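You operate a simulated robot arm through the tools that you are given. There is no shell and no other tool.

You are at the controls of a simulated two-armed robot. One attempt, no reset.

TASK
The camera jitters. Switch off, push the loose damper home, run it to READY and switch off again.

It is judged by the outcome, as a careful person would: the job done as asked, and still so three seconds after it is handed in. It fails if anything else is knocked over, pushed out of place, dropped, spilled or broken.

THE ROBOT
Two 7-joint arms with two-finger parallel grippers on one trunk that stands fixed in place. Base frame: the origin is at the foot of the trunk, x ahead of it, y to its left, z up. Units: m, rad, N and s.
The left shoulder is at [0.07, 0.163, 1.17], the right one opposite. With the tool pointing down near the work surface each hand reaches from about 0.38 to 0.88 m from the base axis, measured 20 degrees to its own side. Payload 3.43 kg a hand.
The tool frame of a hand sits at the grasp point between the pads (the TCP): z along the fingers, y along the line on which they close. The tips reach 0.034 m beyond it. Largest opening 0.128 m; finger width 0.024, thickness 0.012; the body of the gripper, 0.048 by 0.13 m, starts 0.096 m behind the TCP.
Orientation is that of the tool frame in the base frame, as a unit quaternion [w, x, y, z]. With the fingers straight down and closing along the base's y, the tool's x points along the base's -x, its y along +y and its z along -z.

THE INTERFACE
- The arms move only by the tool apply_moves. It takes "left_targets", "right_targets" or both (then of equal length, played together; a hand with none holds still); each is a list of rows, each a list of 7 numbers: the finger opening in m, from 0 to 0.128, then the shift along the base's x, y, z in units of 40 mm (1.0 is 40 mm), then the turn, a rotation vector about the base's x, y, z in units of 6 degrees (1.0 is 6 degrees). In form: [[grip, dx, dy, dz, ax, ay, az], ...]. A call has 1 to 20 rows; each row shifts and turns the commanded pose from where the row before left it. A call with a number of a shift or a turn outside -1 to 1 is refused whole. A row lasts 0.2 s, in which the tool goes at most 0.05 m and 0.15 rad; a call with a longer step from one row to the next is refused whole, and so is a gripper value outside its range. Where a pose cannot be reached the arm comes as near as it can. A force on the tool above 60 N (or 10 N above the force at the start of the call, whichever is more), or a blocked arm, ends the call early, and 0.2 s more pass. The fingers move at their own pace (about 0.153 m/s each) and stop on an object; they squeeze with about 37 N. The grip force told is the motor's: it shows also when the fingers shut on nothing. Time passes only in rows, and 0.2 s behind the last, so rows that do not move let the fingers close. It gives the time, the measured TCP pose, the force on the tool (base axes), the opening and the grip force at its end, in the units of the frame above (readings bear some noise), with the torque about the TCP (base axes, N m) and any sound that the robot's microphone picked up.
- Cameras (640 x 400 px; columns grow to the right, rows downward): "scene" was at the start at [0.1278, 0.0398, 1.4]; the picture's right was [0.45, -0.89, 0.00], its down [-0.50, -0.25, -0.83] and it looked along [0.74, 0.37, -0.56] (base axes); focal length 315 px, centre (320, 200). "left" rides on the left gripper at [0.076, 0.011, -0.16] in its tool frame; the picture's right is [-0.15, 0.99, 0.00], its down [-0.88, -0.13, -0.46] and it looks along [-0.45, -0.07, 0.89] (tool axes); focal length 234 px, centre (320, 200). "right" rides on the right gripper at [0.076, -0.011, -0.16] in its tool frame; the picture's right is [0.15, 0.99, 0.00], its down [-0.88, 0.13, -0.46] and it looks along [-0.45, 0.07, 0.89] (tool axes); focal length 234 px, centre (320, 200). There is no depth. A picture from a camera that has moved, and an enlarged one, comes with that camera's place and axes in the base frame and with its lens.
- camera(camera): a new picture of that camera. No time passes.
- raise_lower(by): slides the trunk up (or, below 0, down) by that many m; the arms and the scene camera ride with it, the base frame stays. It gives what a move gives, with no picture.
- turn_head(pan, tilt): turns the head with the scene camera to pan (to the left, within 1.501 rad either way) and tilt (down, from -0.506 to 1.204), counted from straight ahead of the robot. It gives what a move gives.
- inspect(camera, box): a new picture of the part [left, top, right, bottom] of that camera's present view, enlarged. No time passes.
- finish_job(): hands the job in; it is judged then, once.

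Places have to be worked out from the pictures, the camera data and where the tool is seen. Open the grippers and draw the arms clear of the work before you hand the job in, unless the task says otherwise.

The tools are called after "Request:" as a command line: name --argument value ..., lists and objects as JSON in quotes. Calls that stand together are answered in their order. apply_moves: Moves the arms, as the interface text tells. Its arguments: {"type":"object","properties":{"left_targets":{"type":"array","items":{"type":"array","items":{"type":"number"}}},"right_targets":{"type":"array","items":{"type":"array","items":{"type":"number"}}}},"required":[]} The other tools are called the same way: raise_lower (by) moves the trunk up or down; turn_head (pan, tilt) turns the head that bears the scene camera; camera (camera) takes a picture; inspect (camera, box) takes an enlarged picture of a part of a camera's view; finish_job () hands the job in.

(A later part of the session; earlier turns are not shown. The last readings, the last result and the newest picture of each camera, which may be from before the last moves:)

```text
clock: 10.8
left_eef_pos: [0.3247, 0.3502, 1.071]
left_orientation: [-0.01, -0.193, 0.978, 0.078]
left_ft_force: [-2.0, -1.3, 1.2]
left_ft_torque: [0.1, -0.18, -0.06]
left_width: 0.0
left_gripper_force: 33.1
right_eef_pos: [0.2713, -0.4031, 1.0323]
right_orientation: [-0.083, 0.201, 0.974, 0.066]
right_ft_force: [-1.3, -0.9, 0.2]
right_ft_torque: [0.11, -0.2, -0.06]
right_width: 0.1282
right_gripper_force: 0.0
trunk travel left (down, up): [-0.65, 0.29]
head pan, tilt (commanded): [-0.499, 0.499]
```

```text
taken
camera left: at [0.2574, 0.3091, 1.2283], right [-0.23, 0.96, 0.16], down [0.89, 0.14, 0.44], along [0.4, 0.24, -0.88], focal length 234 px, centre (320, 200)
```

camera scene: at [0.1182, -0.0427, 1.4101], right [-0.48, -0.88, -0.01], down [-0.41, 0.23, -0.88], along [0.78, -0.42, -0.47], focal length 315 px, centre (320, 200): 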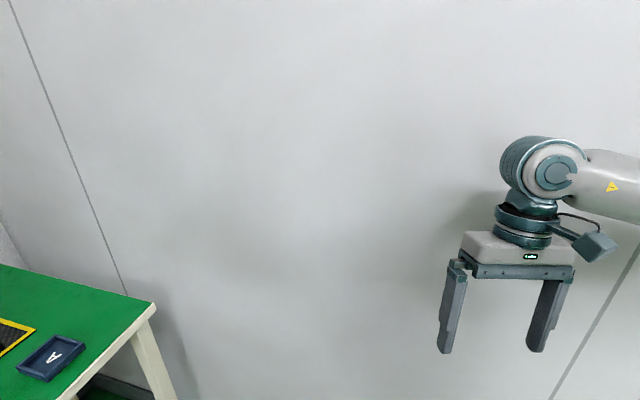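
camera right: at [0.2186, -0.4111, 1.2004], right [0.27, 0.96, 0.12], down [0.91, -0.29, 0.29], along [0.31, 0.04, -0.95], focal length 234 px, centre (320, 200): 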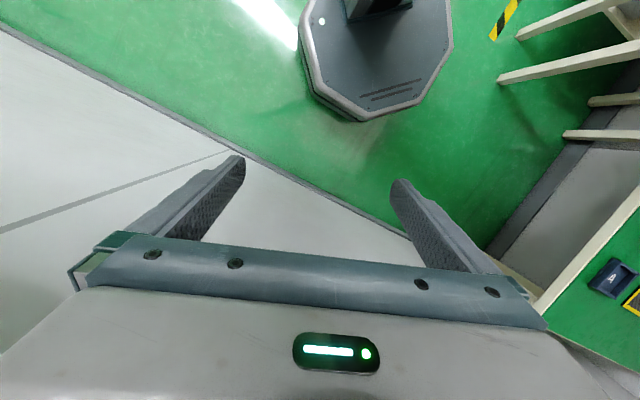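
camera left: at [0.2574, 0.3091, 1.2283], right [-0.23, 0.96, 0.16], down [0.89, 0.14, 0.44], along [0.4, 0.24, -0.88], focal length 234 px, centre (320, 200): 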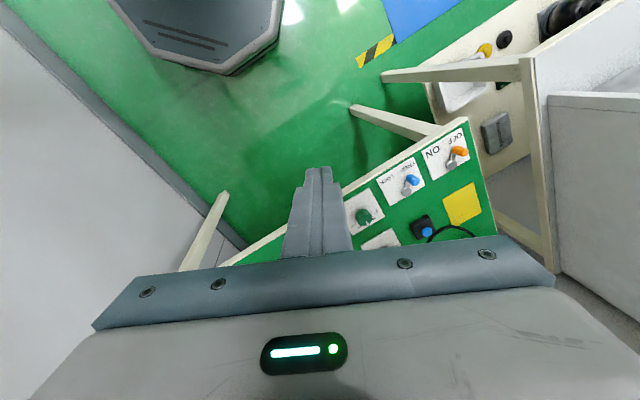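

No abort this time and the head is nearly back at nominal. I'll hold a little longer to let it settle completely.

Request:
apply_moves --right_targets '[[0.128, 0, 0, 0, 0, 0, 0], [0.128, 0, 0, 0, 0, 0, 0], [0.128, 0, 0, 0, 0, 0, 0], [0.128, 0, 0, 0, 0, 0, 0], [0.128, 0, 0, 0, 0, 0, 0]]' --left_targets '[[0, 0, 0, 0, 0, 0, 0], [0, 0, 0, 0, 0, 0, 0], [0, 0, 0, 0, 0, 0, 0], [0, 0, 0, 0, 0, 0, 0], [0, 0, 0, 0, 0, 0, 0]]'

Request:
camera --camera "scene"

Request:
camera --camera "right"

```text
clock: 12.0
left_eef_pos: [0.3299, 0.3526, 1.0671]
left_orientation: [-0.014, -0.192, 0.978, 0.077]
left_ft_force: [0.1, -0.3, -0.4]
left_ft_torque: [0.01, 0.0, 0.0]
left_width: 0.0
left_gripper_force: 33.3
right_eef_pos: [0.2788, -0.4, 1.0311]
right_orientation: [-0.088, 0.199, 0.974, 0.066]
right_ft_force: [0.6, -0.2, -0.2]
right_ft_torque: [0.01, 0.04, -0.02]
right_width: 0.1281
right_gripper_force: 0.1
trunk travel left (down, up): [-0.65, 0.29]
head pan, tilt (commanded): [-0.499, 0.499]
```

```text
taken
camera scene: at [0.1282, -0.0446, 1.409], right [-0.48, -0.88, 0.0], down [-0.42, 0.23, -0.88], along [0.77, -0.42, -0.48], focal length 315 px, centre (320, 200)
```

scene: 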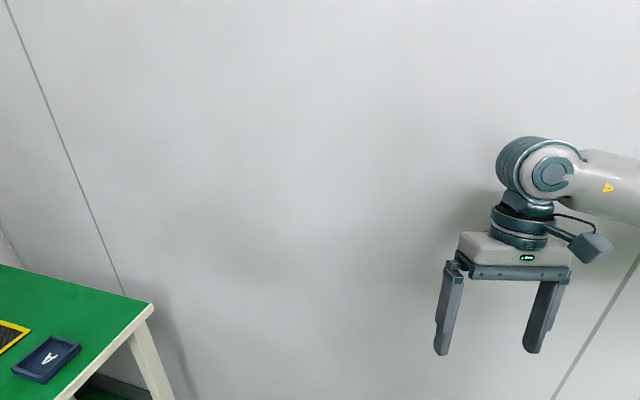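

```text
taken
camera right: at [0.2274, -0.4085, 1.199], right [0.26, 0.96, 0.12], down [0.92, -0.29, 0.28], along [0.31, 0.04, -0.95], focal length 234 px, centre (320, 200)
```

right: 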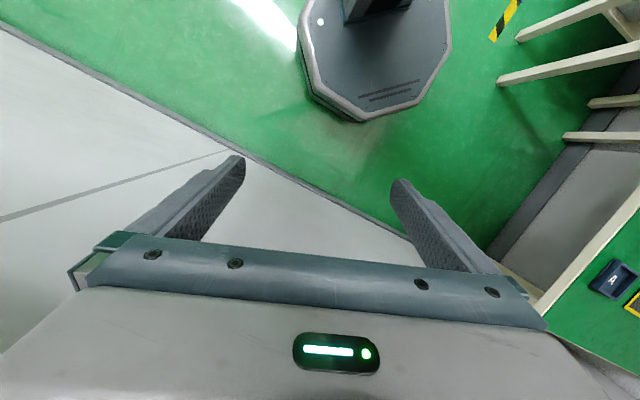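

Everything has settled: the head camera axes are back to nominal, so the base has returned to its place, and the right arm rests clear of the wall at (0.28, −0.40, 1.03), where I'll leave it. Now I'll bring the left hand (closed) to a tilted pre-approach pose in front of the grey damper, at TCP ≈(0.757, 0.32, 0.97).

Request:
apply_moves --left_targets '[[0, 0.6, -0.05, 0, -0.695, -0.2735, 0.65], [0, 0.76, -0.05, -0.1, -0.695, -0.2735, 0.65], [0, 0.78, -0.06, -0.18, 0.476, -0.825, 0], [0, 0.78, -0.06, -0.18, 0.476, -0.825, 0], [0, 0.78, -0.06, -0.18, 0.476, -0.825, 0], [0, 0.78, -0.06, -0.18, 0.476, -0.825, 0], [0, 0.78, -0.06, -0.18, 0.476, -0.825, 0], [0, 0.78, -0.06, -0.18, 0.476, -0.825, 0], [0, 0.78, -0.06, -0.18, 0.476, -0.825, 0], [0, 0.78, -0.06, -0.18, 0, 0, 0], [0, 0.78, -0.06, -0.18, 0, 0, 0], [0, 0.78, -0.06, -0.18, 0, 0, 0], [0, 0.78, -0.06, -0.18, 0, 0, 0], [0, 0.74, -0.06, -0.18, 0, 0, 0], [0, 0, 0, 0, 0, 0, 0]]'

Request:
camera --camera "left"

Request:
turn_head --pan 0.469 --tilt 0.599

Request:
camera --camera "scene"

```text
clock: 15.2
left_eef_pos: [0.7557, 0.3186, 0.9771]
left_orientation: [0.326, -0.244, 0.909, 0.087]
left_ft_force: [-0.2, -0.3, 0.3]
left_ft_torque: [-0.01, 0.01, 0.0]
left_width: 0.0
left_gripper_force: 33.2
right_eef_pos: [0.2781, -0.4006, 1.0316]
right_orientation: [-0.088, 0.199, 0.974, 0.066]
right_ft_force: [0.2, -0.5, 0.0]
right_ft_torque: [-0.02, -0.01, 0.06]
right_width: 0.1281
right_gripper_force: 0.1
trunk travel left (down, up): [-0.65, 0.29]
head pan, tilt (commanded): [-0.499, 0.499]
```

```text
taken
camera left: at [0.6125, 0.2482, 1.0528], right [-0.4, 0.91, 0.09], down [0.4, 0.08, 0.91], along [0.82, 0.4, -0.4], focal length 234 px, centre (320, 200)
```

left: 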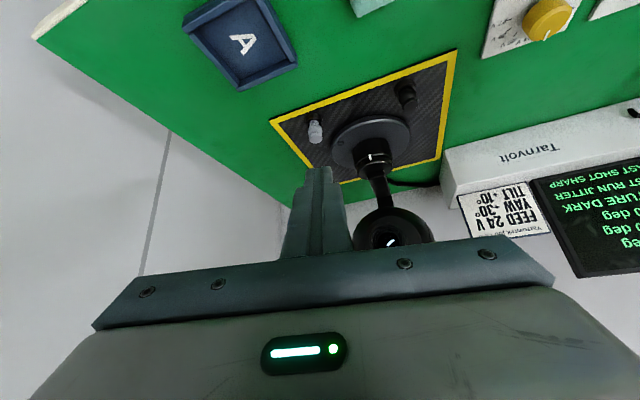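

```text
clock: 16.5
left_eef_pos: [0.756, 0.3188, 0.9771]
left_orientation: [0.325, -0.244, 0.91, 0.087]
left_ft_force: [0.2, 0.3, -0.2]
left_ft_torque: [-0.04, -0.02, -0.01]
left_width: 0.0001
left_gripper_force: 32.8
right_eef_pos: [0.2797, -0.4002, 1.031]
right_orientation: [-0.087, 0.199, 0.974, 0.065]
right_ft_force: [0.2, 0.9, -1.0]
right_ft_torque: [0.03, 0.0, -0.03]
right_width: 0.1283
right_gripper_force: 0.1
trunk travel left (down, up): [-0.65, 0.29]
head pan, tilt (commanded): [0.469, 0.599]
```

```text
taken
camera scene: at [0.1279, 0.0395, 1.4001], right [0.45, -0.89, 0.0], down [-0.5, -0.25, -0.83], along [0.74, 0.37, -0.56], focal length 315 px, centre (320, 200)
```

scene: 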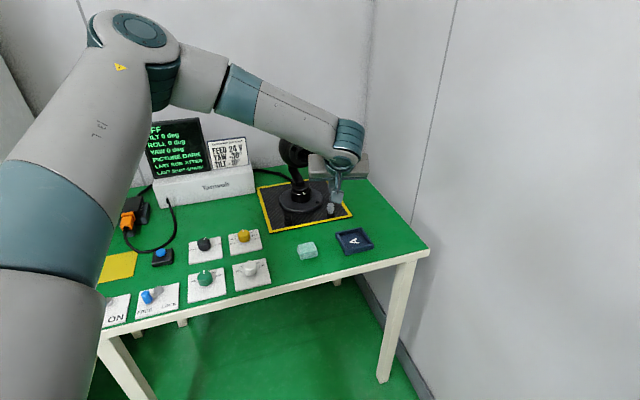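

The base is back to nominal and the bench objects look untouched. I'll zoom in on the dampers from the hand camera.

Request:
inspect --camera "left" --box '[260, 50, 470, 190]'

Request:
inspect --camera "left" --box '[285, 100, 355, 190]'

Request:
inspect --camera "scene" --box '[260, 130, 380, 230]'

```text
2.86 times, centred on (365, 120) of left
camera zoom: at [0.613, 0.2483, 1.0522], right [-0.4, 0.91, 0.09], down [0.4, 0.08, 0.91], along [0.82, 0.4, -0.4], focal length 669 px, centre (191, 429)
```

zoom: 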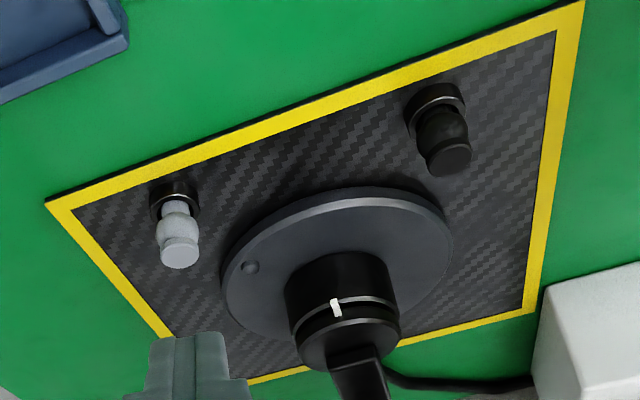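

```text
4.44 times, centred on (320, 145) of left
camera zoom: at [0.613, 0.2483, 1.0522], right [-0.4, 0.91, 0.09], down [0.4, 0.08, 0.91], along [0.82, 0.4, -0.4], focal length 1041 px, centre (320, 444)
```

zoom: 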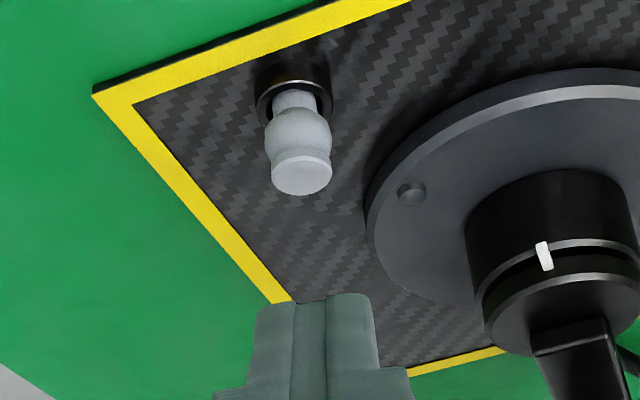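

```text
4.00 times, centred on (320, 180) of scene
camera zoom: at [0.1279, 0.0395, 1.4001], right [0.45, -0.89, 0.0], down [-0.5, -0.25, -0.83], along [0.74, 0.37, -0.56], focal length 1259 px, centre (320, 280)
```

zoom: 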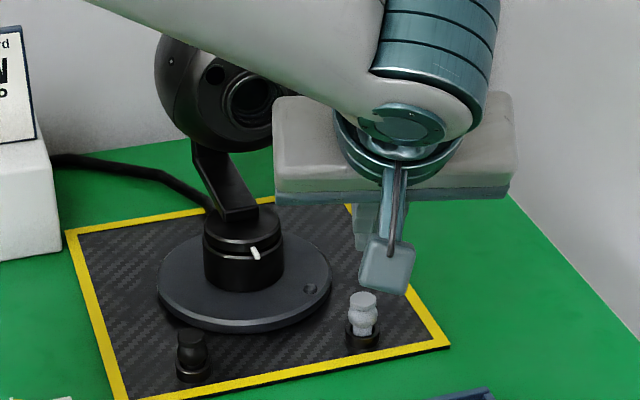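

I'll enlarge both dampers further to compare how deep each sits in its ring.

Request:
inspect --camera "left" --box '[300, 110, 340, 150]'

Request:
inspect --camera "left" --box '[390, 70, 430, 115]'

Request:
inspect --camera "scene" --box '[318, 195, 343, 220]'

Request:
inspect --camera "scene" --box '[276, 205, 301, 230]'

```text
10.00 times, centred on (320, 130) of left
camera zoom: at [0.613, 0.2483, 1.0522], right [-0.4, 0.91, 0.09], down [0.4, 0.08, 0.91], along [0.82, 0.4, -0.4], focal length 2342 px, centre (320, 900)
```

zoom: 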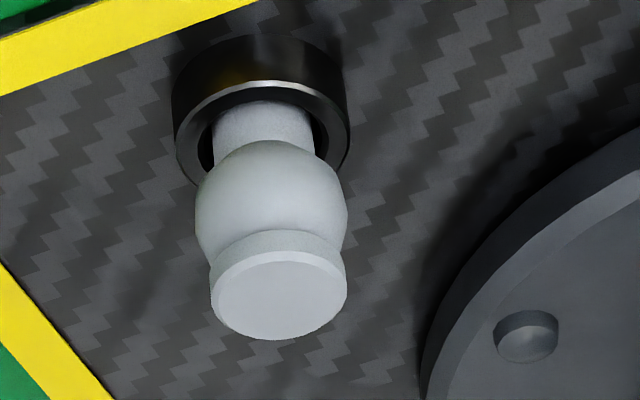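

```text
8.89 times, centred on (410, 92) of left
camera zoom: at [0.613, 0.2483, 1.0522], right [-0.4, 0.91, 0.09], down [0.4, 0.08, 0.91], along [0.82, 0.4, -0.4], focal length 2082 px, centre (-480, 1156)
```

zoom: 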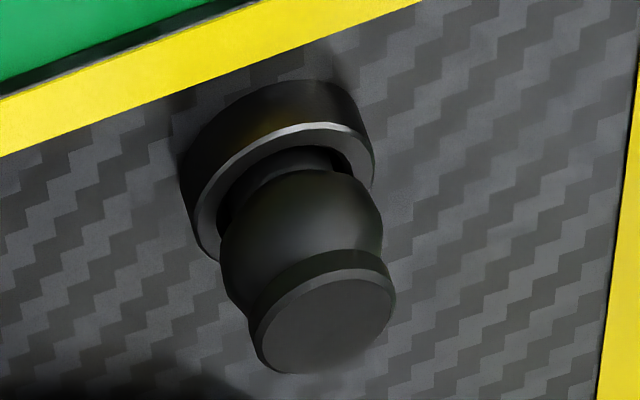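

```text
16.00 times, centred on (330, 208) of scene
camera zoom: at [0.1279, 0.0395, 1.4001], right [0.45, -0.89, 0.0], down [-0.5, -0.25, -0.83], along [0.74, 0.37, -0.56], focal length 5034 px, centre (152, 80)
```

zoom: 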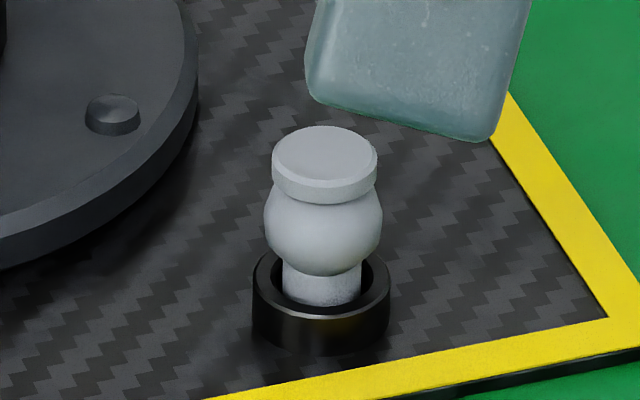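

```text
16.00 times, centred on (288, 218) of scene
camera zoom: at [0.1279, 0.0395, 1.4001], right [0.45, -0.89, 0.0], down [-0.5, -0.25, -0.83], along [0.74, 0.37, -0.56], focal length 5034 px, centre (824, -80)
```

zoom: 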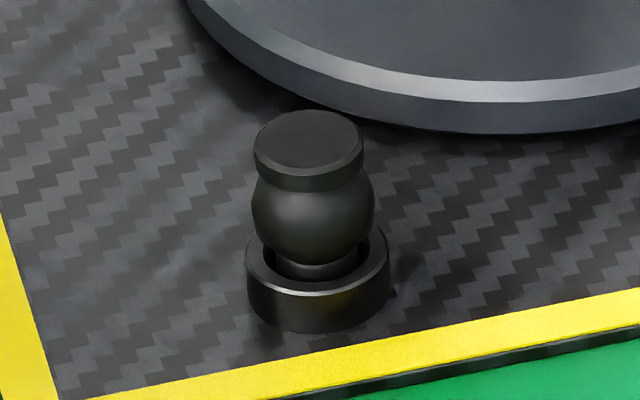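

The grey damper clearly sits about 4 mm higher in its ring than the dark one, so it's the loose one. Three rays put its cap top at ≈(0.869, 0.378, 0.826). I'll move the closed, tilted fingertips to about 40 mm above it and check.

Request:
apply_moves --left_targets '[[0, 0.512, 0.266, -0.386, 0, 0, 0], [0, 0.512, 0.266, -0.386, 0, 0, 0], [0, 0.512, 0.266, -0.386, 0, 0, 0], [0, 0.512, 0.266, -0.386, 0, 0, 0], [0, 0.512, 0.266, -0.386, 0, 0, 0], [0, 0, 0, 0, 0, 0, 0]]'

Request:
camera --camera "left"

Request:
inspect --camera "scene" --box '[270, 120, 390, 230]'

Request:
inspect --camera "left" --box '[280, 110, 400, 200]'

```text
clock: 17.9
left_eef_pos: [0.8081, 0.4062, 0.9351]
left_orientation: [0.324, -0.245, 0.91, 0.088]
left_ft_force: [-0.4, 0.0, -0.2]
left_ft_torque: [0.03, 0.0, 0.03]
left_width: 0.0
left_gripper_force: 32.1
left hand out of reach, approached as far as the arm can: row 2, 3, 4, 5
right_eef_pos: [0.2796, -0.4003, 1.0297]
right_orientation: [-0.088, 0.198, 0.974, 0.065]
right_ft_force: [0.6, -0.5, 0.1]
right_ft_torque: [-0.02, -0.01, -0.01]
right_width: 0.1278
right_gripper_force: 0.1
trunk travel left (down, up): [-0.65, 0.29]
head pan, tilt (commanded): [0.469, 0.599]
```

```text
taken
camera left: at [0.6641, 0.3358, 1.0098], right [-0.4, 0.91, 0.09], down [0.4, 0.08, 0.91], along [0.82, 0.4, -0.4], focal length 234 px, centre (320, 200)
```

left: 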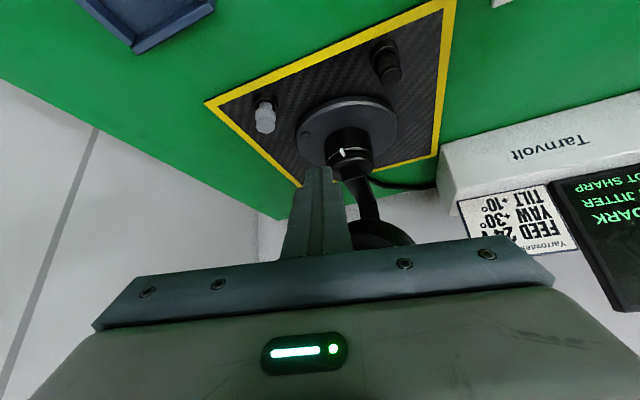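

```text
3.64 times, centred on (330, 175) of scene
camera zoom: at [0.1278, 0.0394, 1.4001], right [0.45, -0.89, 0.0], down [-0.5, -0.25, -0.83], along [0.74, 0.37, -0.56], focal length 1144 px, centre (284, 291)
```

zoom: 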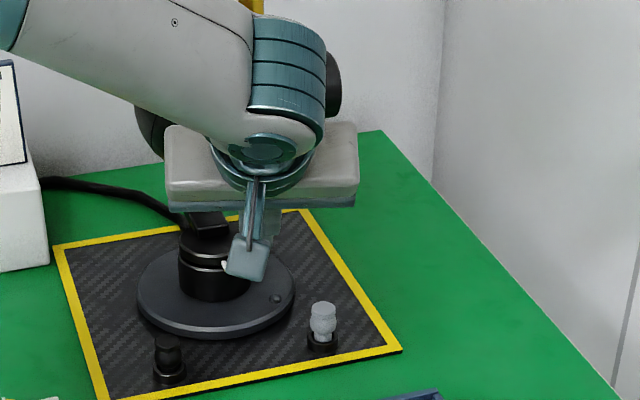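

```text
4.44 times, centred on (340, 155) of left
camera zoom: at [0.6641, 0.3358, 1.0098], right [-0.4, 0.91, 0.09], down [0.4, 0.08, 0.91], along [0.82, 0.4, -0.4], focal length 1041 px, centre (231, 400)
```

zoom: 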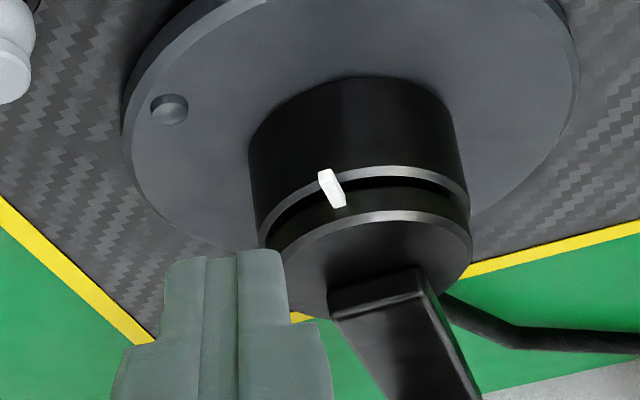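

The arm reports this pose is out of reach and it drifted toward the gimbal (y 0.406), still in free air. I'll back off along the same line and switch to a less tilted, 45°-yawed orientation, which should suit the wrist better.

Request:
apply_moves --left_targets '[[0, -0.7, -0.4, 0.5, 0, 0, 0], [0, -0.75, -0.4, 0.5, 0, 0, 0], [0, -0.75, -0.4, 0.5, 0, 0, 0], [0, -0.75, -0.3, 0.5, 0, 0, 0], [0, -0.5, -0.2, 0.4, -0.395, 0.684, 0], [0, 0, 0, 0.2, -0.395, 0.684, 0], [0, 0, 0, 0, -0.395, 0.684, 0], [0, 0, 0, 0, 0, 0, 0.833], [0, 0, 0, 0, 0, 0, 0.833], [0, 0, 0, 0, 0, 0, 0.833], [0, 0, 0, 0, 0, 0, 0]]'

Request:
camera --camera "left"

Request:
camera --camera "scene"

```text
clock: 20.3
left_eef_pos: [0.6696, 0.3365, 1.0392]
left_orientation: [0.201, -0.375, 0.901, 0.083]
left_ft_force: [0.0, -0.9, -0.3]
left_ft_torque: [0.0, -0.01, -0.04]
left_width: 0.0
left_gripper_force: 33.5
right_eef_pos: [0.2788, -0.3999, 1.0304]
right_orientation: [-0.088, 0.199, 0.974, 0.064]
right_ft_force: [-0.3, 0.5, -0.6]
right_ft_torque: [0.01, 0.02, 0.05]
right_width: 0.1279
right_gripper_force: 0.0
trunk travel left (down, up): [-0.65, 0.29]
head pan, tilt (commanded): [0.469, 0.599]
```

```text
taken
camera left: at [0.5655, 0.248, 1.151], right [-0.61, 0.79, 0.06], down [0.52, 0.34, 0.79], along [0.6, 0.51, -0.61], focal length 234 px, centre (320, 200)
```

left: 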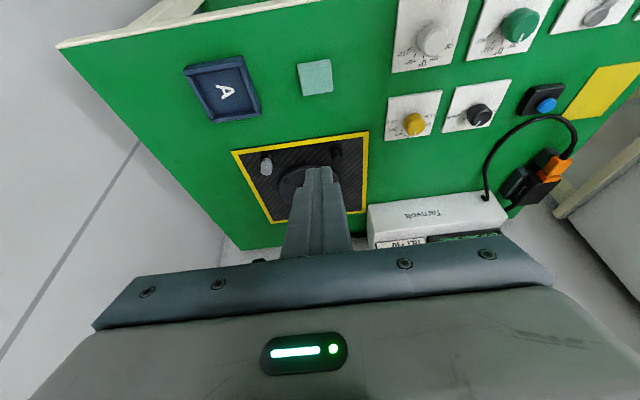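

```text
taken
camera scene: at [0.1275, 0.0395, 1.4001], right [0.45, -0.89, 0.0], down [-0.5, -0.25, -0.83], along [0.74, 0.37, -0.56], focal length 315 px, centre (320, 200)
```

scene: 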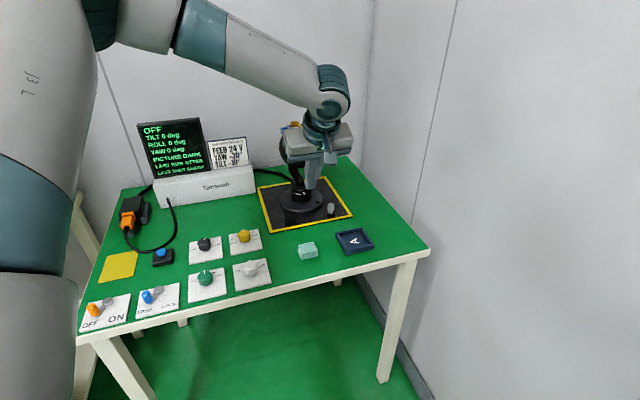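

The retreat worked and the commanded pose follows the measured one. Now I'll try going forward with this 25° tilt, in a few rows, and see whether it's reachable.

Request:
apply_moves --left_targets '[[0, 0.65, 0.02, -0.4, 0, 0, 0], [0, 0.65, 0.02, -0.4, 0, 0, 0], [0, 0.65, 0.02, -0.4, 0, 0, 0], [0, 0.65, 0.02, -0.4, 0, 0, 0], [0, 0.65, 0.02, -0.4, 0, 0, 0], [0, 0, 0, 0, 0, 0, 0]]'

Request:
camera --camera "left"

Request:
camera --camera "scene"

```text
clock: 21.7
left_eef_pos: [0.7661, 0.3621, 0.9723]
left_orientation: [0.2, -0.375, 0.901, 0.083]
left_ft_force: [0.5, 0.7, -0.1]
left_ft_torque: [0.01, 0.01, 0.01]
left_width: 0.0
left_gripper_force: 33.3
left hand out of reach, approached as far as the arm can: row 4, 5
right_eef_pos: [0.2794, -0.4003, 1.0313]
right_orientation: [-0.087, 0.198, 0.974, 0.066]
right_ft_force: [-0.3, 0.1, 0.5]
right_ft_torque: [-0.01, 0.0, 0.01]
right_width: 0.1281
right_gripper_force: 0.1
trunk travel left (down, up): [-0.65, 0.29]
head pan, tilt (commanded): [0.469, 0.599]
```

```text
taken
camera left: at [0.662, 0.2755, 1.0848], right [-0.61, 0.79, 0.06], down [0.52, 0.34, 0.79], along [0.6, 0.51, -0.61], focal length 234 px, centre (320, 200)
```

left: 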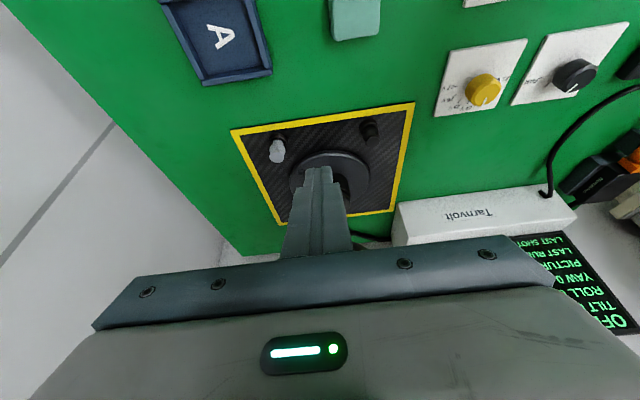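

```text
taken
camera scene: at [0.1281, 0.0394, 1.4], right [0.45, -0.89, 0.0], down [-0.5, -0.25, -0.83], along [0.74, 0.37, -0.56], focal length 315 px, centre (320, 200)
```

scene: 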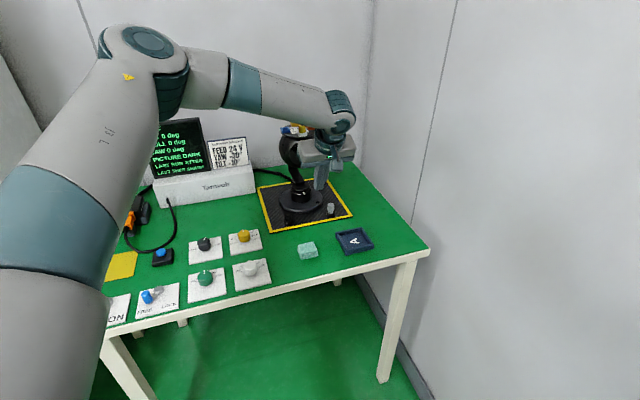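

It stopped about 0.1 m short again, with the elbow riding high (an awkward arm posture left over from the swing). I'll back off, return the tool to straight-down with its home yaw, and probe which orientations reach better.

Request:
apply_moves --left_targets '[[0, -0.4, -0.5, 0.5, -0.589, 0.589, 0], [0, -0.4, -0.5, 0.5, -0.589, 0.589, 0], [0, -0.4, -0.5, 0.5, -0.589, 0.589, 0], [0, 0, 0, 0, -0.589, 0.589, 0], [0, 0, 0, 0, -0.589, 0.589, 0], [0, 0, 0, 0, 0, 0, -0.9375], [0, 0, 0, 0, 0, 0, -0.9375], [0, 0, 0, 0, 0, 0, -0.9375], [0, 0, 0, 0, 0, 0, -0.9375], [0, 0, 0, 0, 0, 0, -0.9375], [0, 0, 0, 0, 0, 0, -0.9375], [0, 0, 0, 0, 0, 0, -0.9375], [0, 0, 0, 0, 0, 0, -0.9375], [0, 0, 0, 0, 0, 0, 0]]'

Request:
camera --camera "scene"

```text
clock: 24.7
left_eef_pos: [0.7159, 0.3046, 1.0342]
left_orientation: [0.001, -0.001, 1.0, 0.001]
left_ft_force: [-0.4, -1.0, -0.5]
left_ft_torque: [-0.03, 0.0, 0.01]
left_width: 0.0001
left_gripper_force: 32.8
right_eef_pos: [0.2804, -0.4001, 1.0314]
right_orientation: [-0.087, 0.199, 0.974, 0.065]
right_ft_force: [0.4, -0.8, -0.2]
right_ft_torque: [0.01, -0.02, 0.02]
right_width: 0.1279
right_gripper_force: 0.1
trunk travel left (down, up): [-0.65, 0.29]
head pan, tilt (commanded): [0.469, 0.599]
```

```text
taken
camera scene: at [0.1277, 0.0396, 1.4001], right [0.45, -0.89, 0.0], down [-0.5, -0.25, -0.83], along [0.74, 0.37, -0.56], focal length 315 px, centre (320, 200)
```

scene: 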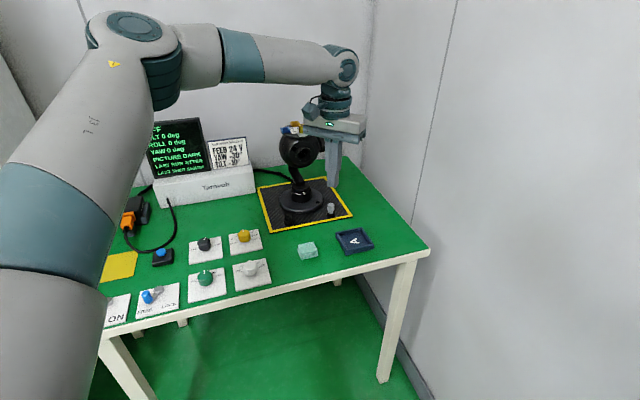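

Straight down works further out here. Now I'll probe forward with the vertical tool, staying well to the right of the gimbal (y≈0.28).

Request:
apply_moves --left_targets '[[0, 0.5, -0.15, -0.3, 0, 0, 0], [0, 0.5, -0.15, -0.3, 0, 0, 0], [0, 0.5, -0.15, -0.3, 0, 0, 0], [0, 0.5, -0.15, -0.3, 0, 0, 0], [0, 0.4, 0, -0.3, 0, 0, 0], [0, 0, 0, 0, 0, 0, 0]]'

Request:
camera --camera "scene"

Request:
camera --camera "left"

```text
clock: 26.1
left_eef_pos: [0.7229, 0.3211, 0.9909]
left_orientation: [0.002, -0.001, 1.0, 0.001]
left_ft_force: [-0.3, 0.6, 0.2]
left_ft_torque: [-0.05, 0.01, -0.05]
left_width: 0.0
left_gripper_force: 32.9
left hand out of reach, approached as far as the arm can: row 1, 2, 3, 4, 5
right_eef_pos: [0.2791, -0.4007, 1.0309]
right_orientation: [-0.087, 0.198, 0.974, 0.065]
right_ft_force: [0.2, 0.1, 0.0]
right_ft_torque: [0.02, -0.02, 0.01]
right_width: 0.1277
right_gripper_force: 0.1
trunk travel left (down, up): [-0.65, 0.29]
head pan, tilt (commanded): [0.469, 0.599]
```

```text
taken
camera scene: at [0.1278, 0.0395, 1.4001], right [0.45, -0.89, 0.0], down [-0.5, -0.25, -0.83], along [0.74, 0.37, -0.56], focal length 315 px, centre (320, 200)
```

scene: 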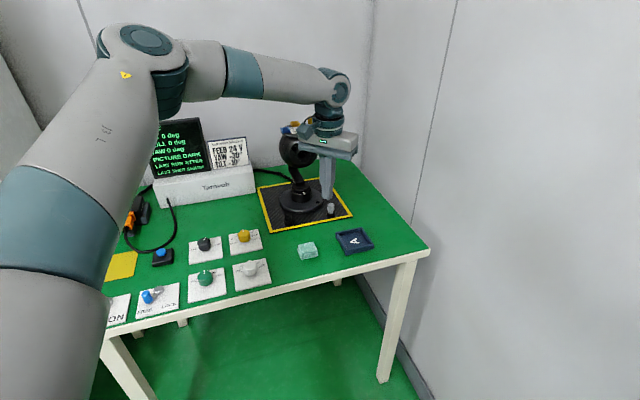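

```text
taken
camera left: at [0.6464, 0.3321, 1.1488], right [0.14, 0.99, 0.0], down [0.88, -0.13, 0.46], along [0.45, -0.06, -0.89], focal length 234 px, centre (320, 200)
```

left: 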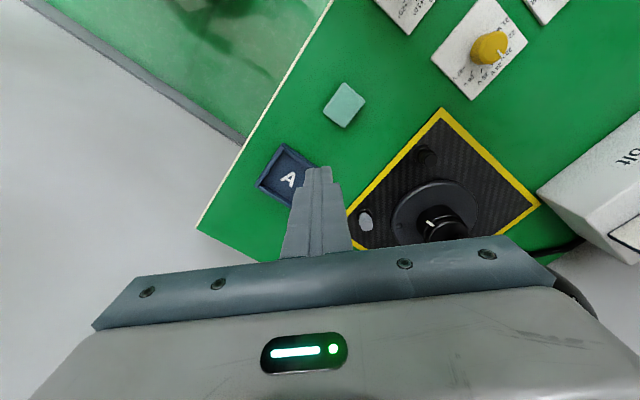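

Even straight down it now stops short (radius 0.79 instead of 0.88), so the arm's posture itself is limiting it. I'll bring the left hand back to its home pose and look at where the elbow sits.

Request:
apply_moves --left_targets '[[0, -0.75, 0.3, 0.4, 0, 0, 0], [0, -0.75, 0.6, 0.4, 0, 0, 0], [0, -0.75, 0.66, 0.3, 0, 0, 0], [0, -0.75, 0.66, 0.2, 0, 0, 0], [0, -0.75, 0.66, 0.2, 0, 0, 0], [0, -0.75, 0.66, 0.2, 0, 0, 0], [0, -0.75, 0.66, 0.2, 0, 0, 0], [0, -0.75, 0.66, 0.2, 0, 0, 0], [0, -0.75, 0.66, 0, 0, 0, 0], [0, -0.75, 0.66, 0, 0, 0, 0], [0, 0, 0, 0, 0, 0, 0]]'

Request:
turn_head --pan 1.0 --tilt 0.4

Request:
camera --camera "scene"

```text
clock: 28.5
left_eef_pos: [0.429, 0.5701, 1.076]
left_orientation: [0.001, -0.001, 1.0, 0.002]
left_ft_force: [0.5, 0.0, -0.1]
left_ft_torque: [0.01, 0.02, 0.04]
left_width: 0.0
left_gripper_force: 33.2
right_eef_pos: [0.2797, -0.3986, 1.0312]
right_orientation: [-0.088, 0.199, 0.974, 0.066]
right_ft_force: [-0.4, 0.7, -0.1]
right_ft_torque: [0.04, 0.02, 0.0]
right_width: 0.1277
right_gripper_force: 0.1
trunk travel left (down, up): [-0.65, 0.29]
head pan, tilt (commanded): [0.469, 0.599]
```

```text
clock: 29.4
left_eef_pos: [0.4283, 0.5718, 1.075]
left_orientation: [0.002, -0.001, 1.0, 0.001]
left_ft_force: [0.0, -0.6, 0.3]
left_ft_torque: [-0.01, 0.04, 0.0]
left_width: 0.0001
left_gripper_force: 32.4
right_eef_pos: [0.2788, -0.3997, 1.031]
right_orientation: [-0.087, 0.197, 0.974, 0.065]
right_ft_force: [-0.1, 0.4, 0.8]
right_ft_torque: [0.0, 0.01, 0.0]
right_width: 0.128
right_gripper_force: 0.1
trunk travel left (down, up): [-0.65, 0.29]
head pan, tilt (commanded): [1.0, 0.4]
```

```text
taken
camera scene: at [0.099, 0.0776, 1.4181], right [0.84, -0.54, 0.0], down [-0.21, -0.33, -0.92], along [0.5, 0.77, -0.39], focal length 315 px, centre (320, 200)
```

scene: 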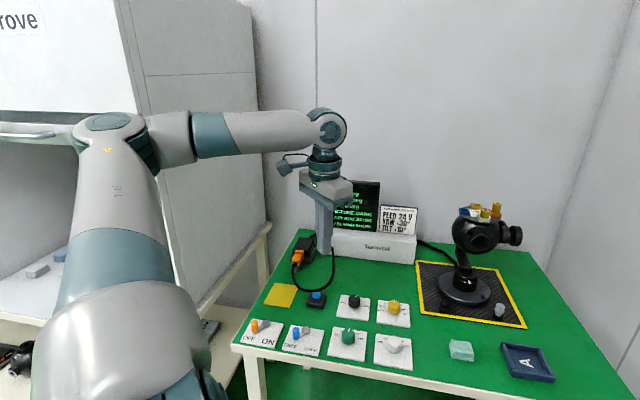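

The elbow sits high on the left; at each limit it was stuck at the same spot. I'll try a different path: bring the hand in low and near first (z≈0.90 in front of the bench), so the elbow drops, then extend forward at low height.

Request:
apply_moves --left_targets '[[0, 0.2, -0.7, -0.3, 0, 0, 0], [0, 0.2, -0.8, -0.4, 0, 0, 0], [0, 0.2, -0.8, -0.5, 0, 0, 0], [0, 0.2, -0.8, -0.5, 0, 0, 0], [0, 0.2, -0.8, -0.5, 0, 0, 0], [0, 0.2, -0.8, -0.5, 0, 0, 0], [0, 0.2, -0.8, -0.5, 0, 0, 0], [0, 0.2, -0.8, -0.5, 0, 0, 0], [0, 0.2, -0.6, -0.5, 0, 0, 0], [0, 0, 0, 0, 0, 0, 0]]'

Request:
camera --camera "scene"

```text
clock: 31.6
left_eef_pos: [0.4915, 0.2904, 0.9081]
left_orientation: [0.001, -0.001, 1.0, 0.001]
left_ft_force: [0.0, 0.3, -0.1]
left_ft_torque: [-0.01, 0.02, 0.02]
left_width: 0.0
left_gripper_force: 32.9
right_eef_pos: [0.2782, -0.3995, 1.0316]
right_orientation: [-0.087, 0.198, 0.974, 0.065]
right_ft_force: [-0.3, -0.1, -0.4]
right_ft_torque: [0.0, -0.04, 0.01]
right_width: 0.1281
right_gripper_force: 0.2
trunk travel left (down, up): [-0.65, 0.29]
head pan, tilt (commanded): [1.0, 0.4]
```

```text
taken
camera scene: at [0.098, 0.0783, 1.4182], right [0.84, -0.54, 0.0], down [-0.21, -0.33, -0.92], along [0.5, 0.77, -0.39], focal length 315 px, centre (320, 200)
```

scene: 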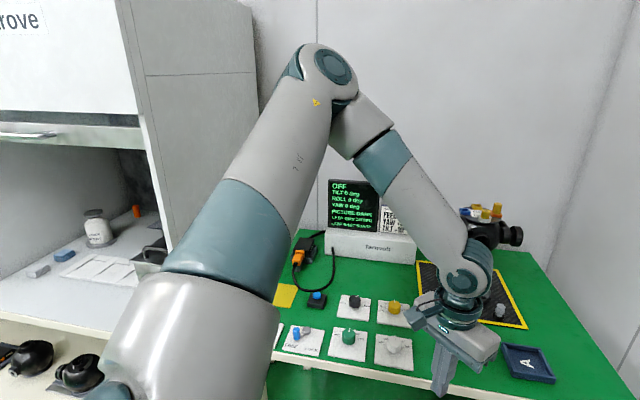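

The blocked direction runs along the forearm, so the shoulder posture is what's limiting. I'll try entering from the inside: first swing the left hand to the mirror of the right hand's home pose (≈(0.57, −0.06, 1.04)), which should be reachable in the natural posture.

Request:
apply_moves --left_targets '[[0, 0.2, -0.6, 0.4, 0, 0, 0], [0, 0.2, -0.85, 0.4, 0, 0, 0], [0, 0.2, -0.9, 0.35, 0, 0, 0], [0, 0.2, -0.9, 0.35, 0, 0, 0], [0, 0.2, -0.9, 0.35, 0, 0, 0], [0, 0.2, -0.9, 0.35, 0, 0, 0], [0, 0.2, -0.9, 0.35, 0, 0, 0], [0, 0.2, -0.9, 0.35, 0, 0, 0], [0, 0.2, -0.9, 0.35, 0, 0, 0], [0, 0.2, -0.9, 0.2, 0, 0, 0], [0, 0, 0, 0, 0, 0, 0]]'

Request:
turn_head --pan 0.469 --tilt 0.4

Request:
camera --camera "scene"

```text
clock: 34.0
left_eef_pos: [0.52, 0.1265, 1.0511]
left_orientation: [0.003, -0.001, 1.0, 0.0]
left_ft_force: [0.8, -0.2, -0.3]
left_ft_torque: [0.02, 0.03, 0.0]
left_width: 0.0001
left_gripper_force: 32.4
left hand out of reach, approached as far as the arm can: row 5, 6, 7, 8, 9, 10
right_eef_pos: [0.2794, -0.4008, 1.0297]
right_orientation: [-0.087, 0.199, 0.974, 0.065]
right_ft_force: [-0.3, -0.4, -0.1]
right_ft_torque: [0.0, -0.02, -0.02]
right_width: 0.128
right_gripper_force: 0.1
trunk travel left (down, up): [-0.65, 0.29]
head pan, tilt (commanded): [1.0, 0.4]
```

```text
clock: 35.0
left_eef_pos: [0.5193, 0.1266, 1.0523]
left_orientation: [0.002, -0.001, 1.0, -0.001]
left_ft_force: [-0.4, -0.6, -0.6]
left_ft_torque: [-0.01, 0.02, -0.02]
left_width: 0.0001
left_gripper_force: 33.3
right_eef_pos: [0.2785, -0.3992, 1.0311]
right_orientation: [-0.086, 0.198, 0.974, 0.065]
right_ft_force: [0.0, 0.1, 0.6]
right_ft_torque: [0.02, 0.0, 0.0]
right_width: 0.128
right_gripper_force: 0.1
trunk travel left (down, up): [-0.65, 0.29]
head pan, tilt (commanded): [0.469, 0.4]
```

```text
taken
camera scene: at [0.1314, 0.0416, 1.4182], right [0.45, -0.89, 0.0], down [-0.35, -0.18, -0.92], along [0.82, 0.42, -0.39], focal length 315 px, centre (320, 200)
```

scene: 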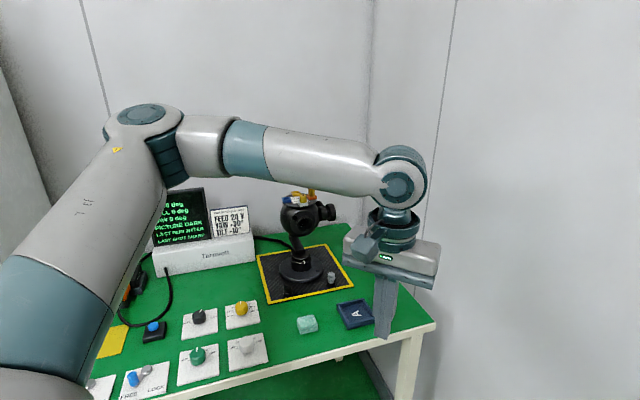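

The elbow is stuck at the same point (~(0.40, 0.41, 1.35)), so the wrist can only swing on a sphere around it. Lowering the trunk by about 0.27 m brings that elbow point down and puts the damper within reach. First I'll raise the hand in front of the bench so it stays clear during the lowering.

Request:
apply_moves --left_targets '[[0, -0.3, 0.4, 0.6, 0, 0, 0], [0, -0.3, 0.4, 0.6, 0, 0, 0], [0, -0.3, 0.4, 0.6, 0, 0, 0], [0, -0.3, 0.4, 0.6, 0, 0, 0], [0, -0.2, 0.4, 0.6, 0, 0, 0], [0, 0, 0, 0, 0, 0, 0]]'

Request:
raise_lower --by -0.12

Request:
camera --camera "scene"

Request:
camera --camera "left"

Request:
camera --camera "right"

```text
clock: 36.4
left_eef_pos: [0.4632, 0.2108, 1.1691]
left_orientation: [0.0, -0.001, 1.0, 0.001]
left_ft_force: [0.1, 0.3, -0.7]
left_ft_torque: [0.0, -0.02, 0.01]
left_width: 0.0
left_gripper_force: 33.1
right_eef_pos: [0.2792, -0.3999, 1.0308]
right_orientation: [-0.088, 0.198, 0.974, 0.065]
right_ft_force: [0.0, 0.4, -0.2]
right_ft_torque: [0.0, -0.04, 0.01]
right_width: 0.1281
right_gripper_force: 0.0
trunk travel left (down, up): [-0.65, 0.29]
head pan, tilt (commanded): [0.469, 0.4]
```

```text
clock: 37.9
left_eef_pos: [0.4634, 0.2099, 1.0506]
left_orientation: [0.002, 0.0, 1.0, 0.001]
left_ft_force: [-0.5, 0.1, -0.8]
left_ft_torque: [0.0, 0.0, -0.04]
left_width: 0.0001
left_gripper_force: 33.0
right_eef_pos: [0.2779, -0.3996, 0.9105]
right_orientation: [-0.087, 0.199, 0.974, 0.065]
right_ft_force: [-0.1, 0.2, 0.2]
right_ft_torque: [0.0, -0.03, 0.01]
right_width: 0.128
right_gripper_force: 0.0
trunk travel left (down, up): [-0.53, 0.41]
head pan, tilt (commanded): [0.469, 0.4]
```

```text
taken
camera scene: at [0.1313, 0.0415, 1.2982], right [0.45, -0.89, 0.0], down [-0.35, -0.18, -0.92], along [0.82, 0.42, -0.39], focal length 315 px, centre (320, 200)
```

scene: 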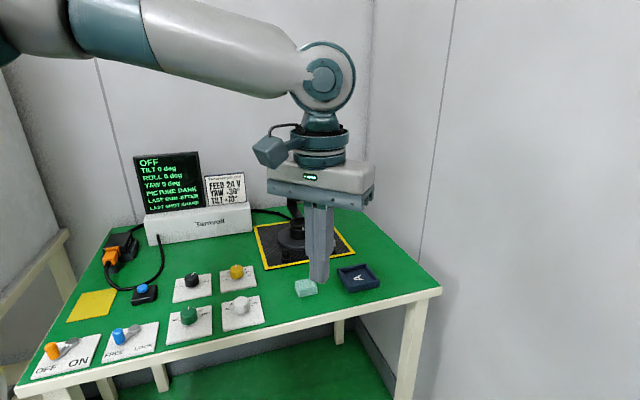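

```text
taken
camera left: at [0.3868, 0.2214, 1.2084], right [0.14, 0.99, 0.0], down [0.88, -0.13, 0.46], along [0.45, -0.06, -0.89], focal length 234 px, centre (320, 200)
```

left: 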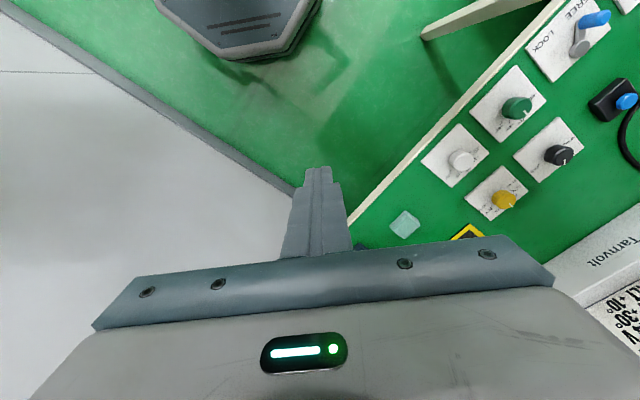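

```text
taken
camera right: at [0.2277, -0.408, 1.0792], right [0.26, 0.96, 0.12], down [0.92, -0.29, 0.28], along [0.31, 0.04, -0.95], focal length 234 px, centre (320, 200)
```

right: 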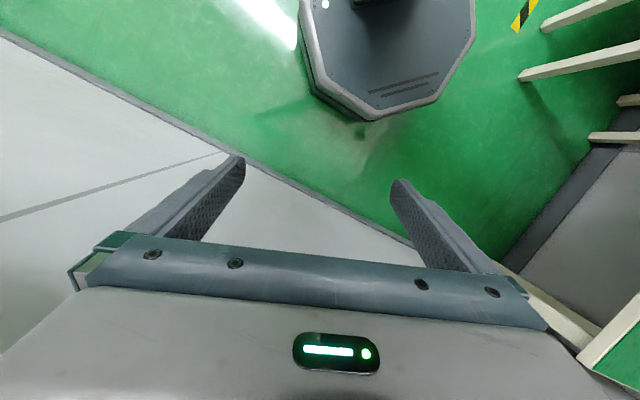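

Lowering went smoothly and everything is clear. I'll lower another 0.15 m.

Request:
raise_lower --by -0.15

Request:
camera --camera "scene"

```text
clock: 39.6
left_eef_pos: [0.4635, 0.2102, 0.8986]
left_orientation: [0.002, 0.0, 1.0, 0.001]
left_ft_force: [-0.3, 0.2, 0.0]
left_ft_torque: [0.0, 0.01, 0.02]
left_width: 0.0004
left_gripper_force: 33.0
right_eef_pos: [0.2792, -0.4001, 0.7604]
right_orientation: [-0.087, 0.199, 0.974, 0.065]
right_ft_force: [0.1, 0.9, 0.0]
right_ft_torque: [0.0, 0.0, -0.01]
right_width: 0.1282
right_gripper_force: 0.0
trunk travel left (down, up): [-0.38, 0.56]
head pan, tilt (commanded): [0.469, 0.4]
```

```text
taken
camera scene: at [0.1312, 0.0416, 1.1482], right [0.45, -0.89, 0.0], down [-0.35, -0.18, -0.92], along [0.82, 0.42, -0.39], focal length 315 px, centre (320, 200)
```

scene: 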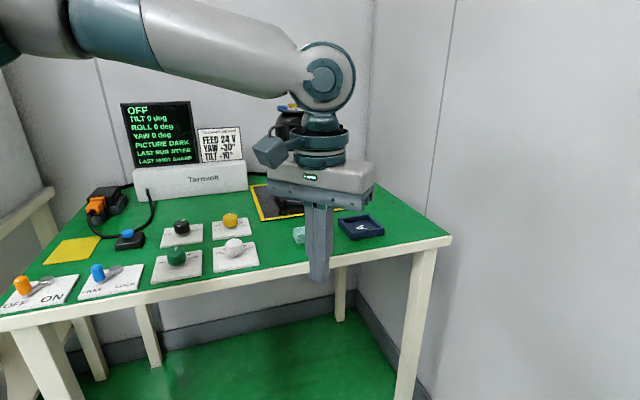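

Trunk is down by 0.27 m, all clear, and the screen still reads OFF. Now I'll bring the left hand to the tilted pre-approach (yaw ≈18°, tilt ≈38°) at ≈(0.755, 0.335, 0.975).

Request:
apply_moves --left_targets '[[0, 0.4, 0.2, 0.7, 0, 0, 1.0], [0, 0.6, 0.25, 0.6, 0, 0, 1.0], [0, 0.69, 0.29, 0.4, 0, 0, 1.0], [0, 0.7, 0.3, 0.1, 0.28, -0.861, 0], [0, 0.7, 0.3, 0.1, 0.28, -0.861, 0], [0, 0.7, 0.3, 0, 0.28, -0.861, 0], [0, 0.7, 0.3, 0, 0.28, -0.861, 0], [0, 0.7, 0.3, 0, 0.28, -0.861, 0], [0, 0.7, 0.3, 0, 0.28, -0.861, 0], [0, 0.7, 0.3, 0, 0.28, -0.861, 0], [0, 0.7, 0.3, 0, 0, 0, 0], [0, 0, 0, 0, 0, 0, 0]]'

Request:
camera --camera "left"

Request:
camera --camera "scene"

```text
clock: 42.2
left_eef_pos: [0.7542, 0.3354, 0.9746]
left_orientation: [0.324, -0.149, 0.933, 0.052]
left_ft_force: [-0.1, 0.7, 0.4]
left_ft_torque: [0.04, -0.01, -0.02]
left_width: 0.0
left_gripper_force: 33.0
right_eef_pos: [0.2777, -0.3998, 0.7597]
right_orientation: [-0.087, 0.198, 0.974, 0.066]
right_ft_force: [-0.7, 0.1, 0.0]
right_ft_torque: [-0.01, 0.01, 0.0]
right_width: 0.128
right_gripper_force: 0.0
trunk travel left (down, up): [-0.38, 0.56]
head pan, tilt (commanded): [0.469, 0.4]
```

```text
taken
camera left: at [0.5997, 0.2967, 1.0533], right [-0.2, 0.98, 0.09], down [0.43, 0.0, 0.9], along [0.88, 0.22, -0.42], focal length 234 px, centre (320, 200)
```

left: 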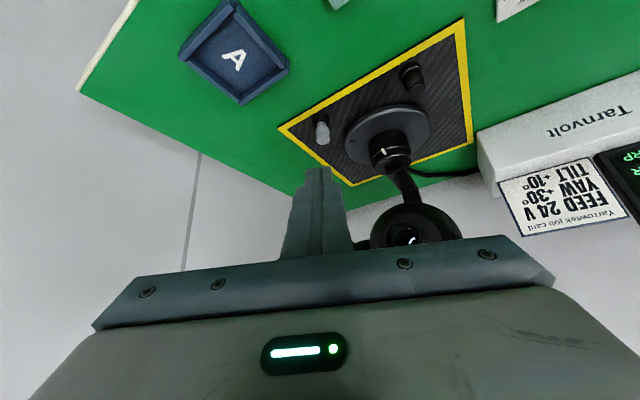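

```text
taken
camera scene: at [0.1308, 0.0413, 1.1483], right [0.45, -0.89, 0.0], down [-0.35, -0.18, -0.92], along [0.82, 0.42, -0.39], focal length 315 px, centre (320, 200)
```

scene: 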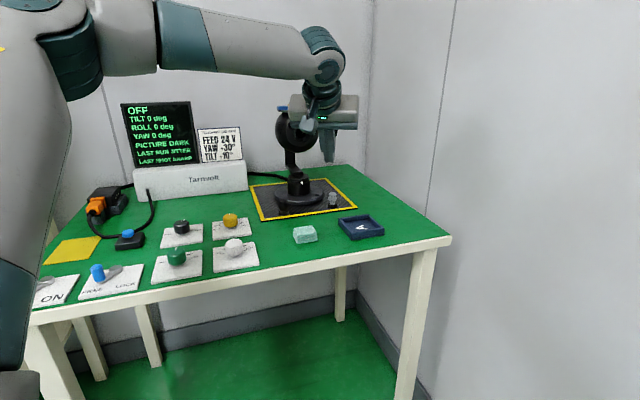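

Reached without any limit. I'll refine the damper and gimbal-lens positions from this view.

Request:
inspect --camera "left" --box '[280, 100, 360, 180]'

Request:
inspect --camera "left" --box '[330, 170, 480, 260]'

Request:
inspect --camera "scene" --box '[250, 80, 370, 220]'

```text
5.00 times, centred on (320, 140) of left
camera zoom: at [0.5997, 0.2967, 1.0533], right [-0.2, 0.98, 0.09], down [0.43, 0.0, 0.9], along [0.88, 0.22, -0.42], focal length 1171 px, centre (320, 500)
```

zoom: 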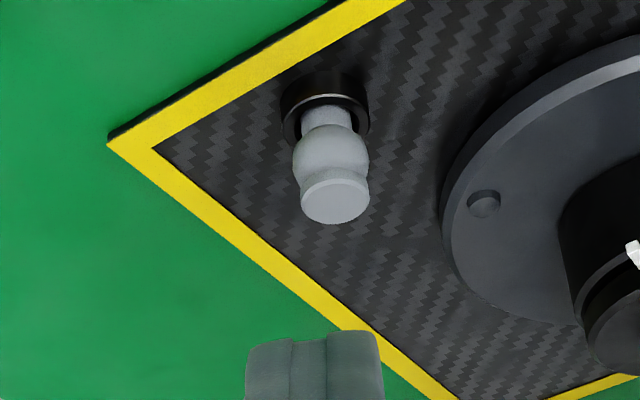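

```text
4.27 times, centred on (405, 215) of left
camera zoom: at [0.5997, 0.2967, 1.0533], right [-0.2, 0.98, 0.09], down [0.43, 0.0, 0.9], along [0.88, 0.22, -0.42], focal length 999 px, centre (-43, 136)
```

zoom: 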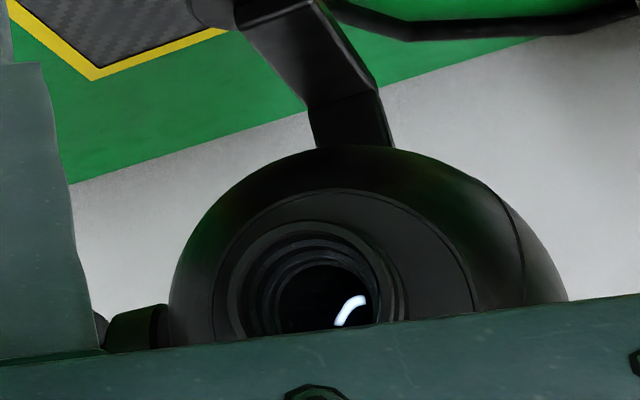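

```text
2.86 times, centred on (310, 150) of scene
camera zoom: at [0.1308, 0.0413, 1.1483], right [0.45, -0.89, 0.0], down [-0.35, -0.18, -0.92], along [0.82, 0.42, -0.39], focal length 899 px, centre (349, 343)
```

zoom: 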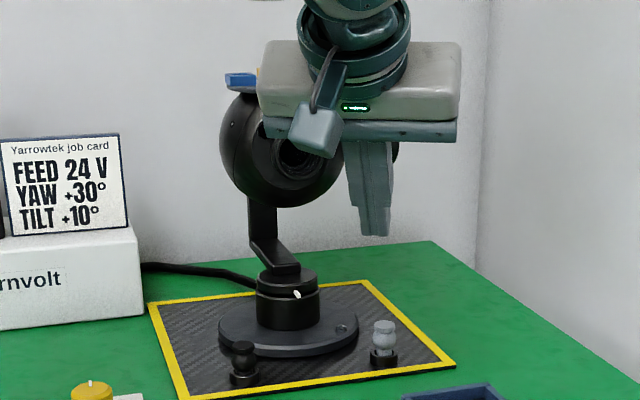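

Both views agree: the grey cap top is at (0.868, 0.377, 0.826) and the lens front at ≈(0.81, 0.434, 0.994). To keep the gripper body well away from the lens, I'll press with the +y finger of an open gripper (opening 0.09), yaw back to 0, and stop about 40 mm above the cap.

Request:
apply_moves --left_targets '[[0.09, 0, -0.08, 0, 0, 0, -1.0], [0.09, 0, -0.08, 0, 0, 0, -1.0], [0.09, 0, -0.07, 0, 0, 0, -0.97], [0.09, 0.628, 0, -0.466, 0, 0, 0], [0.09, 0.628, 0, -0.466, 0, 0, 0], [0.09, 0.628, 0, -0.466, 0, 0, 0], [0.09, 0.628, 0, -0.466, 0, 0, 0], [0.09, 0, 0, 0, 0, 0, 0]]'

Request:
camera --camera "left"

Request:
inspect --camera "scene" --box '[250, 80, 410, 240]'

```text
clock: 44.0
left_eef_pos: [0.8528, 0.3278, 0.8998]
left_orientation: [0.328, -0.002, 0.945, 0.001]
left_ft_force: [1.0, -1.2, -0.8]
left_ft_torque: [0.02, 0.04, 0.0]
left_width: 0.0901
left_gripper_force: 0.0
right_eef_pos: [0.2787, -0.3994, 0.7606]
right_orientation: [-0.087, 0.199, 0.974, 0.066]
right_ft_force: [0.9, -0.1, -0.2]
right_ft_torque: [0.01, 0.0, -0.02]
right_width: 0.1285
right_gripper_force: 0.1
trunk travel left (down, up): [-0.38, 0.56]
head pan, tilt (commanded): [0.469, 0.4]
```

```text
taken
camera left: at [0.6951, 0.3384, 0.9781], right [0.11, 0.99, 0.09], down [0.41, -0.13, 0.9], along [0.91, -0.06, -0.42], focal length 234 px, centre (320, 200)
```

left: 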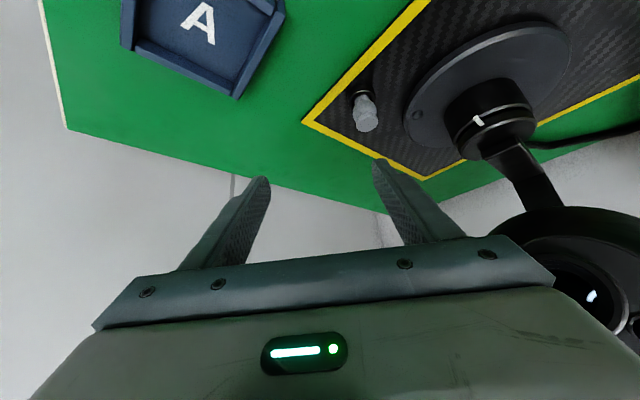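

```text
2.50 times, centred on (330, 160) of scene
camera zoom: at [0.1309, 0.0413, 1.1483], right [0.45, -0.89, 0.0], down [-0.35, -0.18, -0.92], along [0.82, 0.42, -0.39], focal length 787 px, centre (295, 300)
```

zoom: 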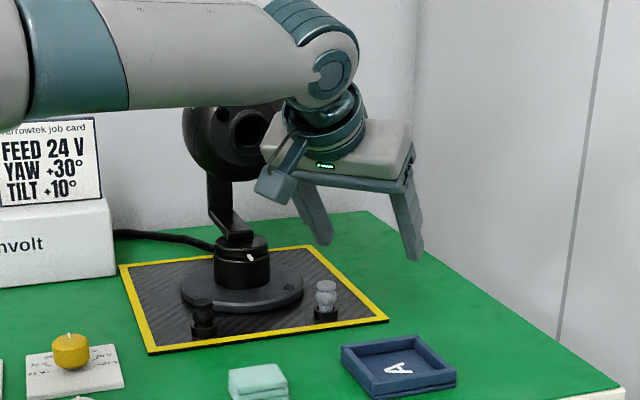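

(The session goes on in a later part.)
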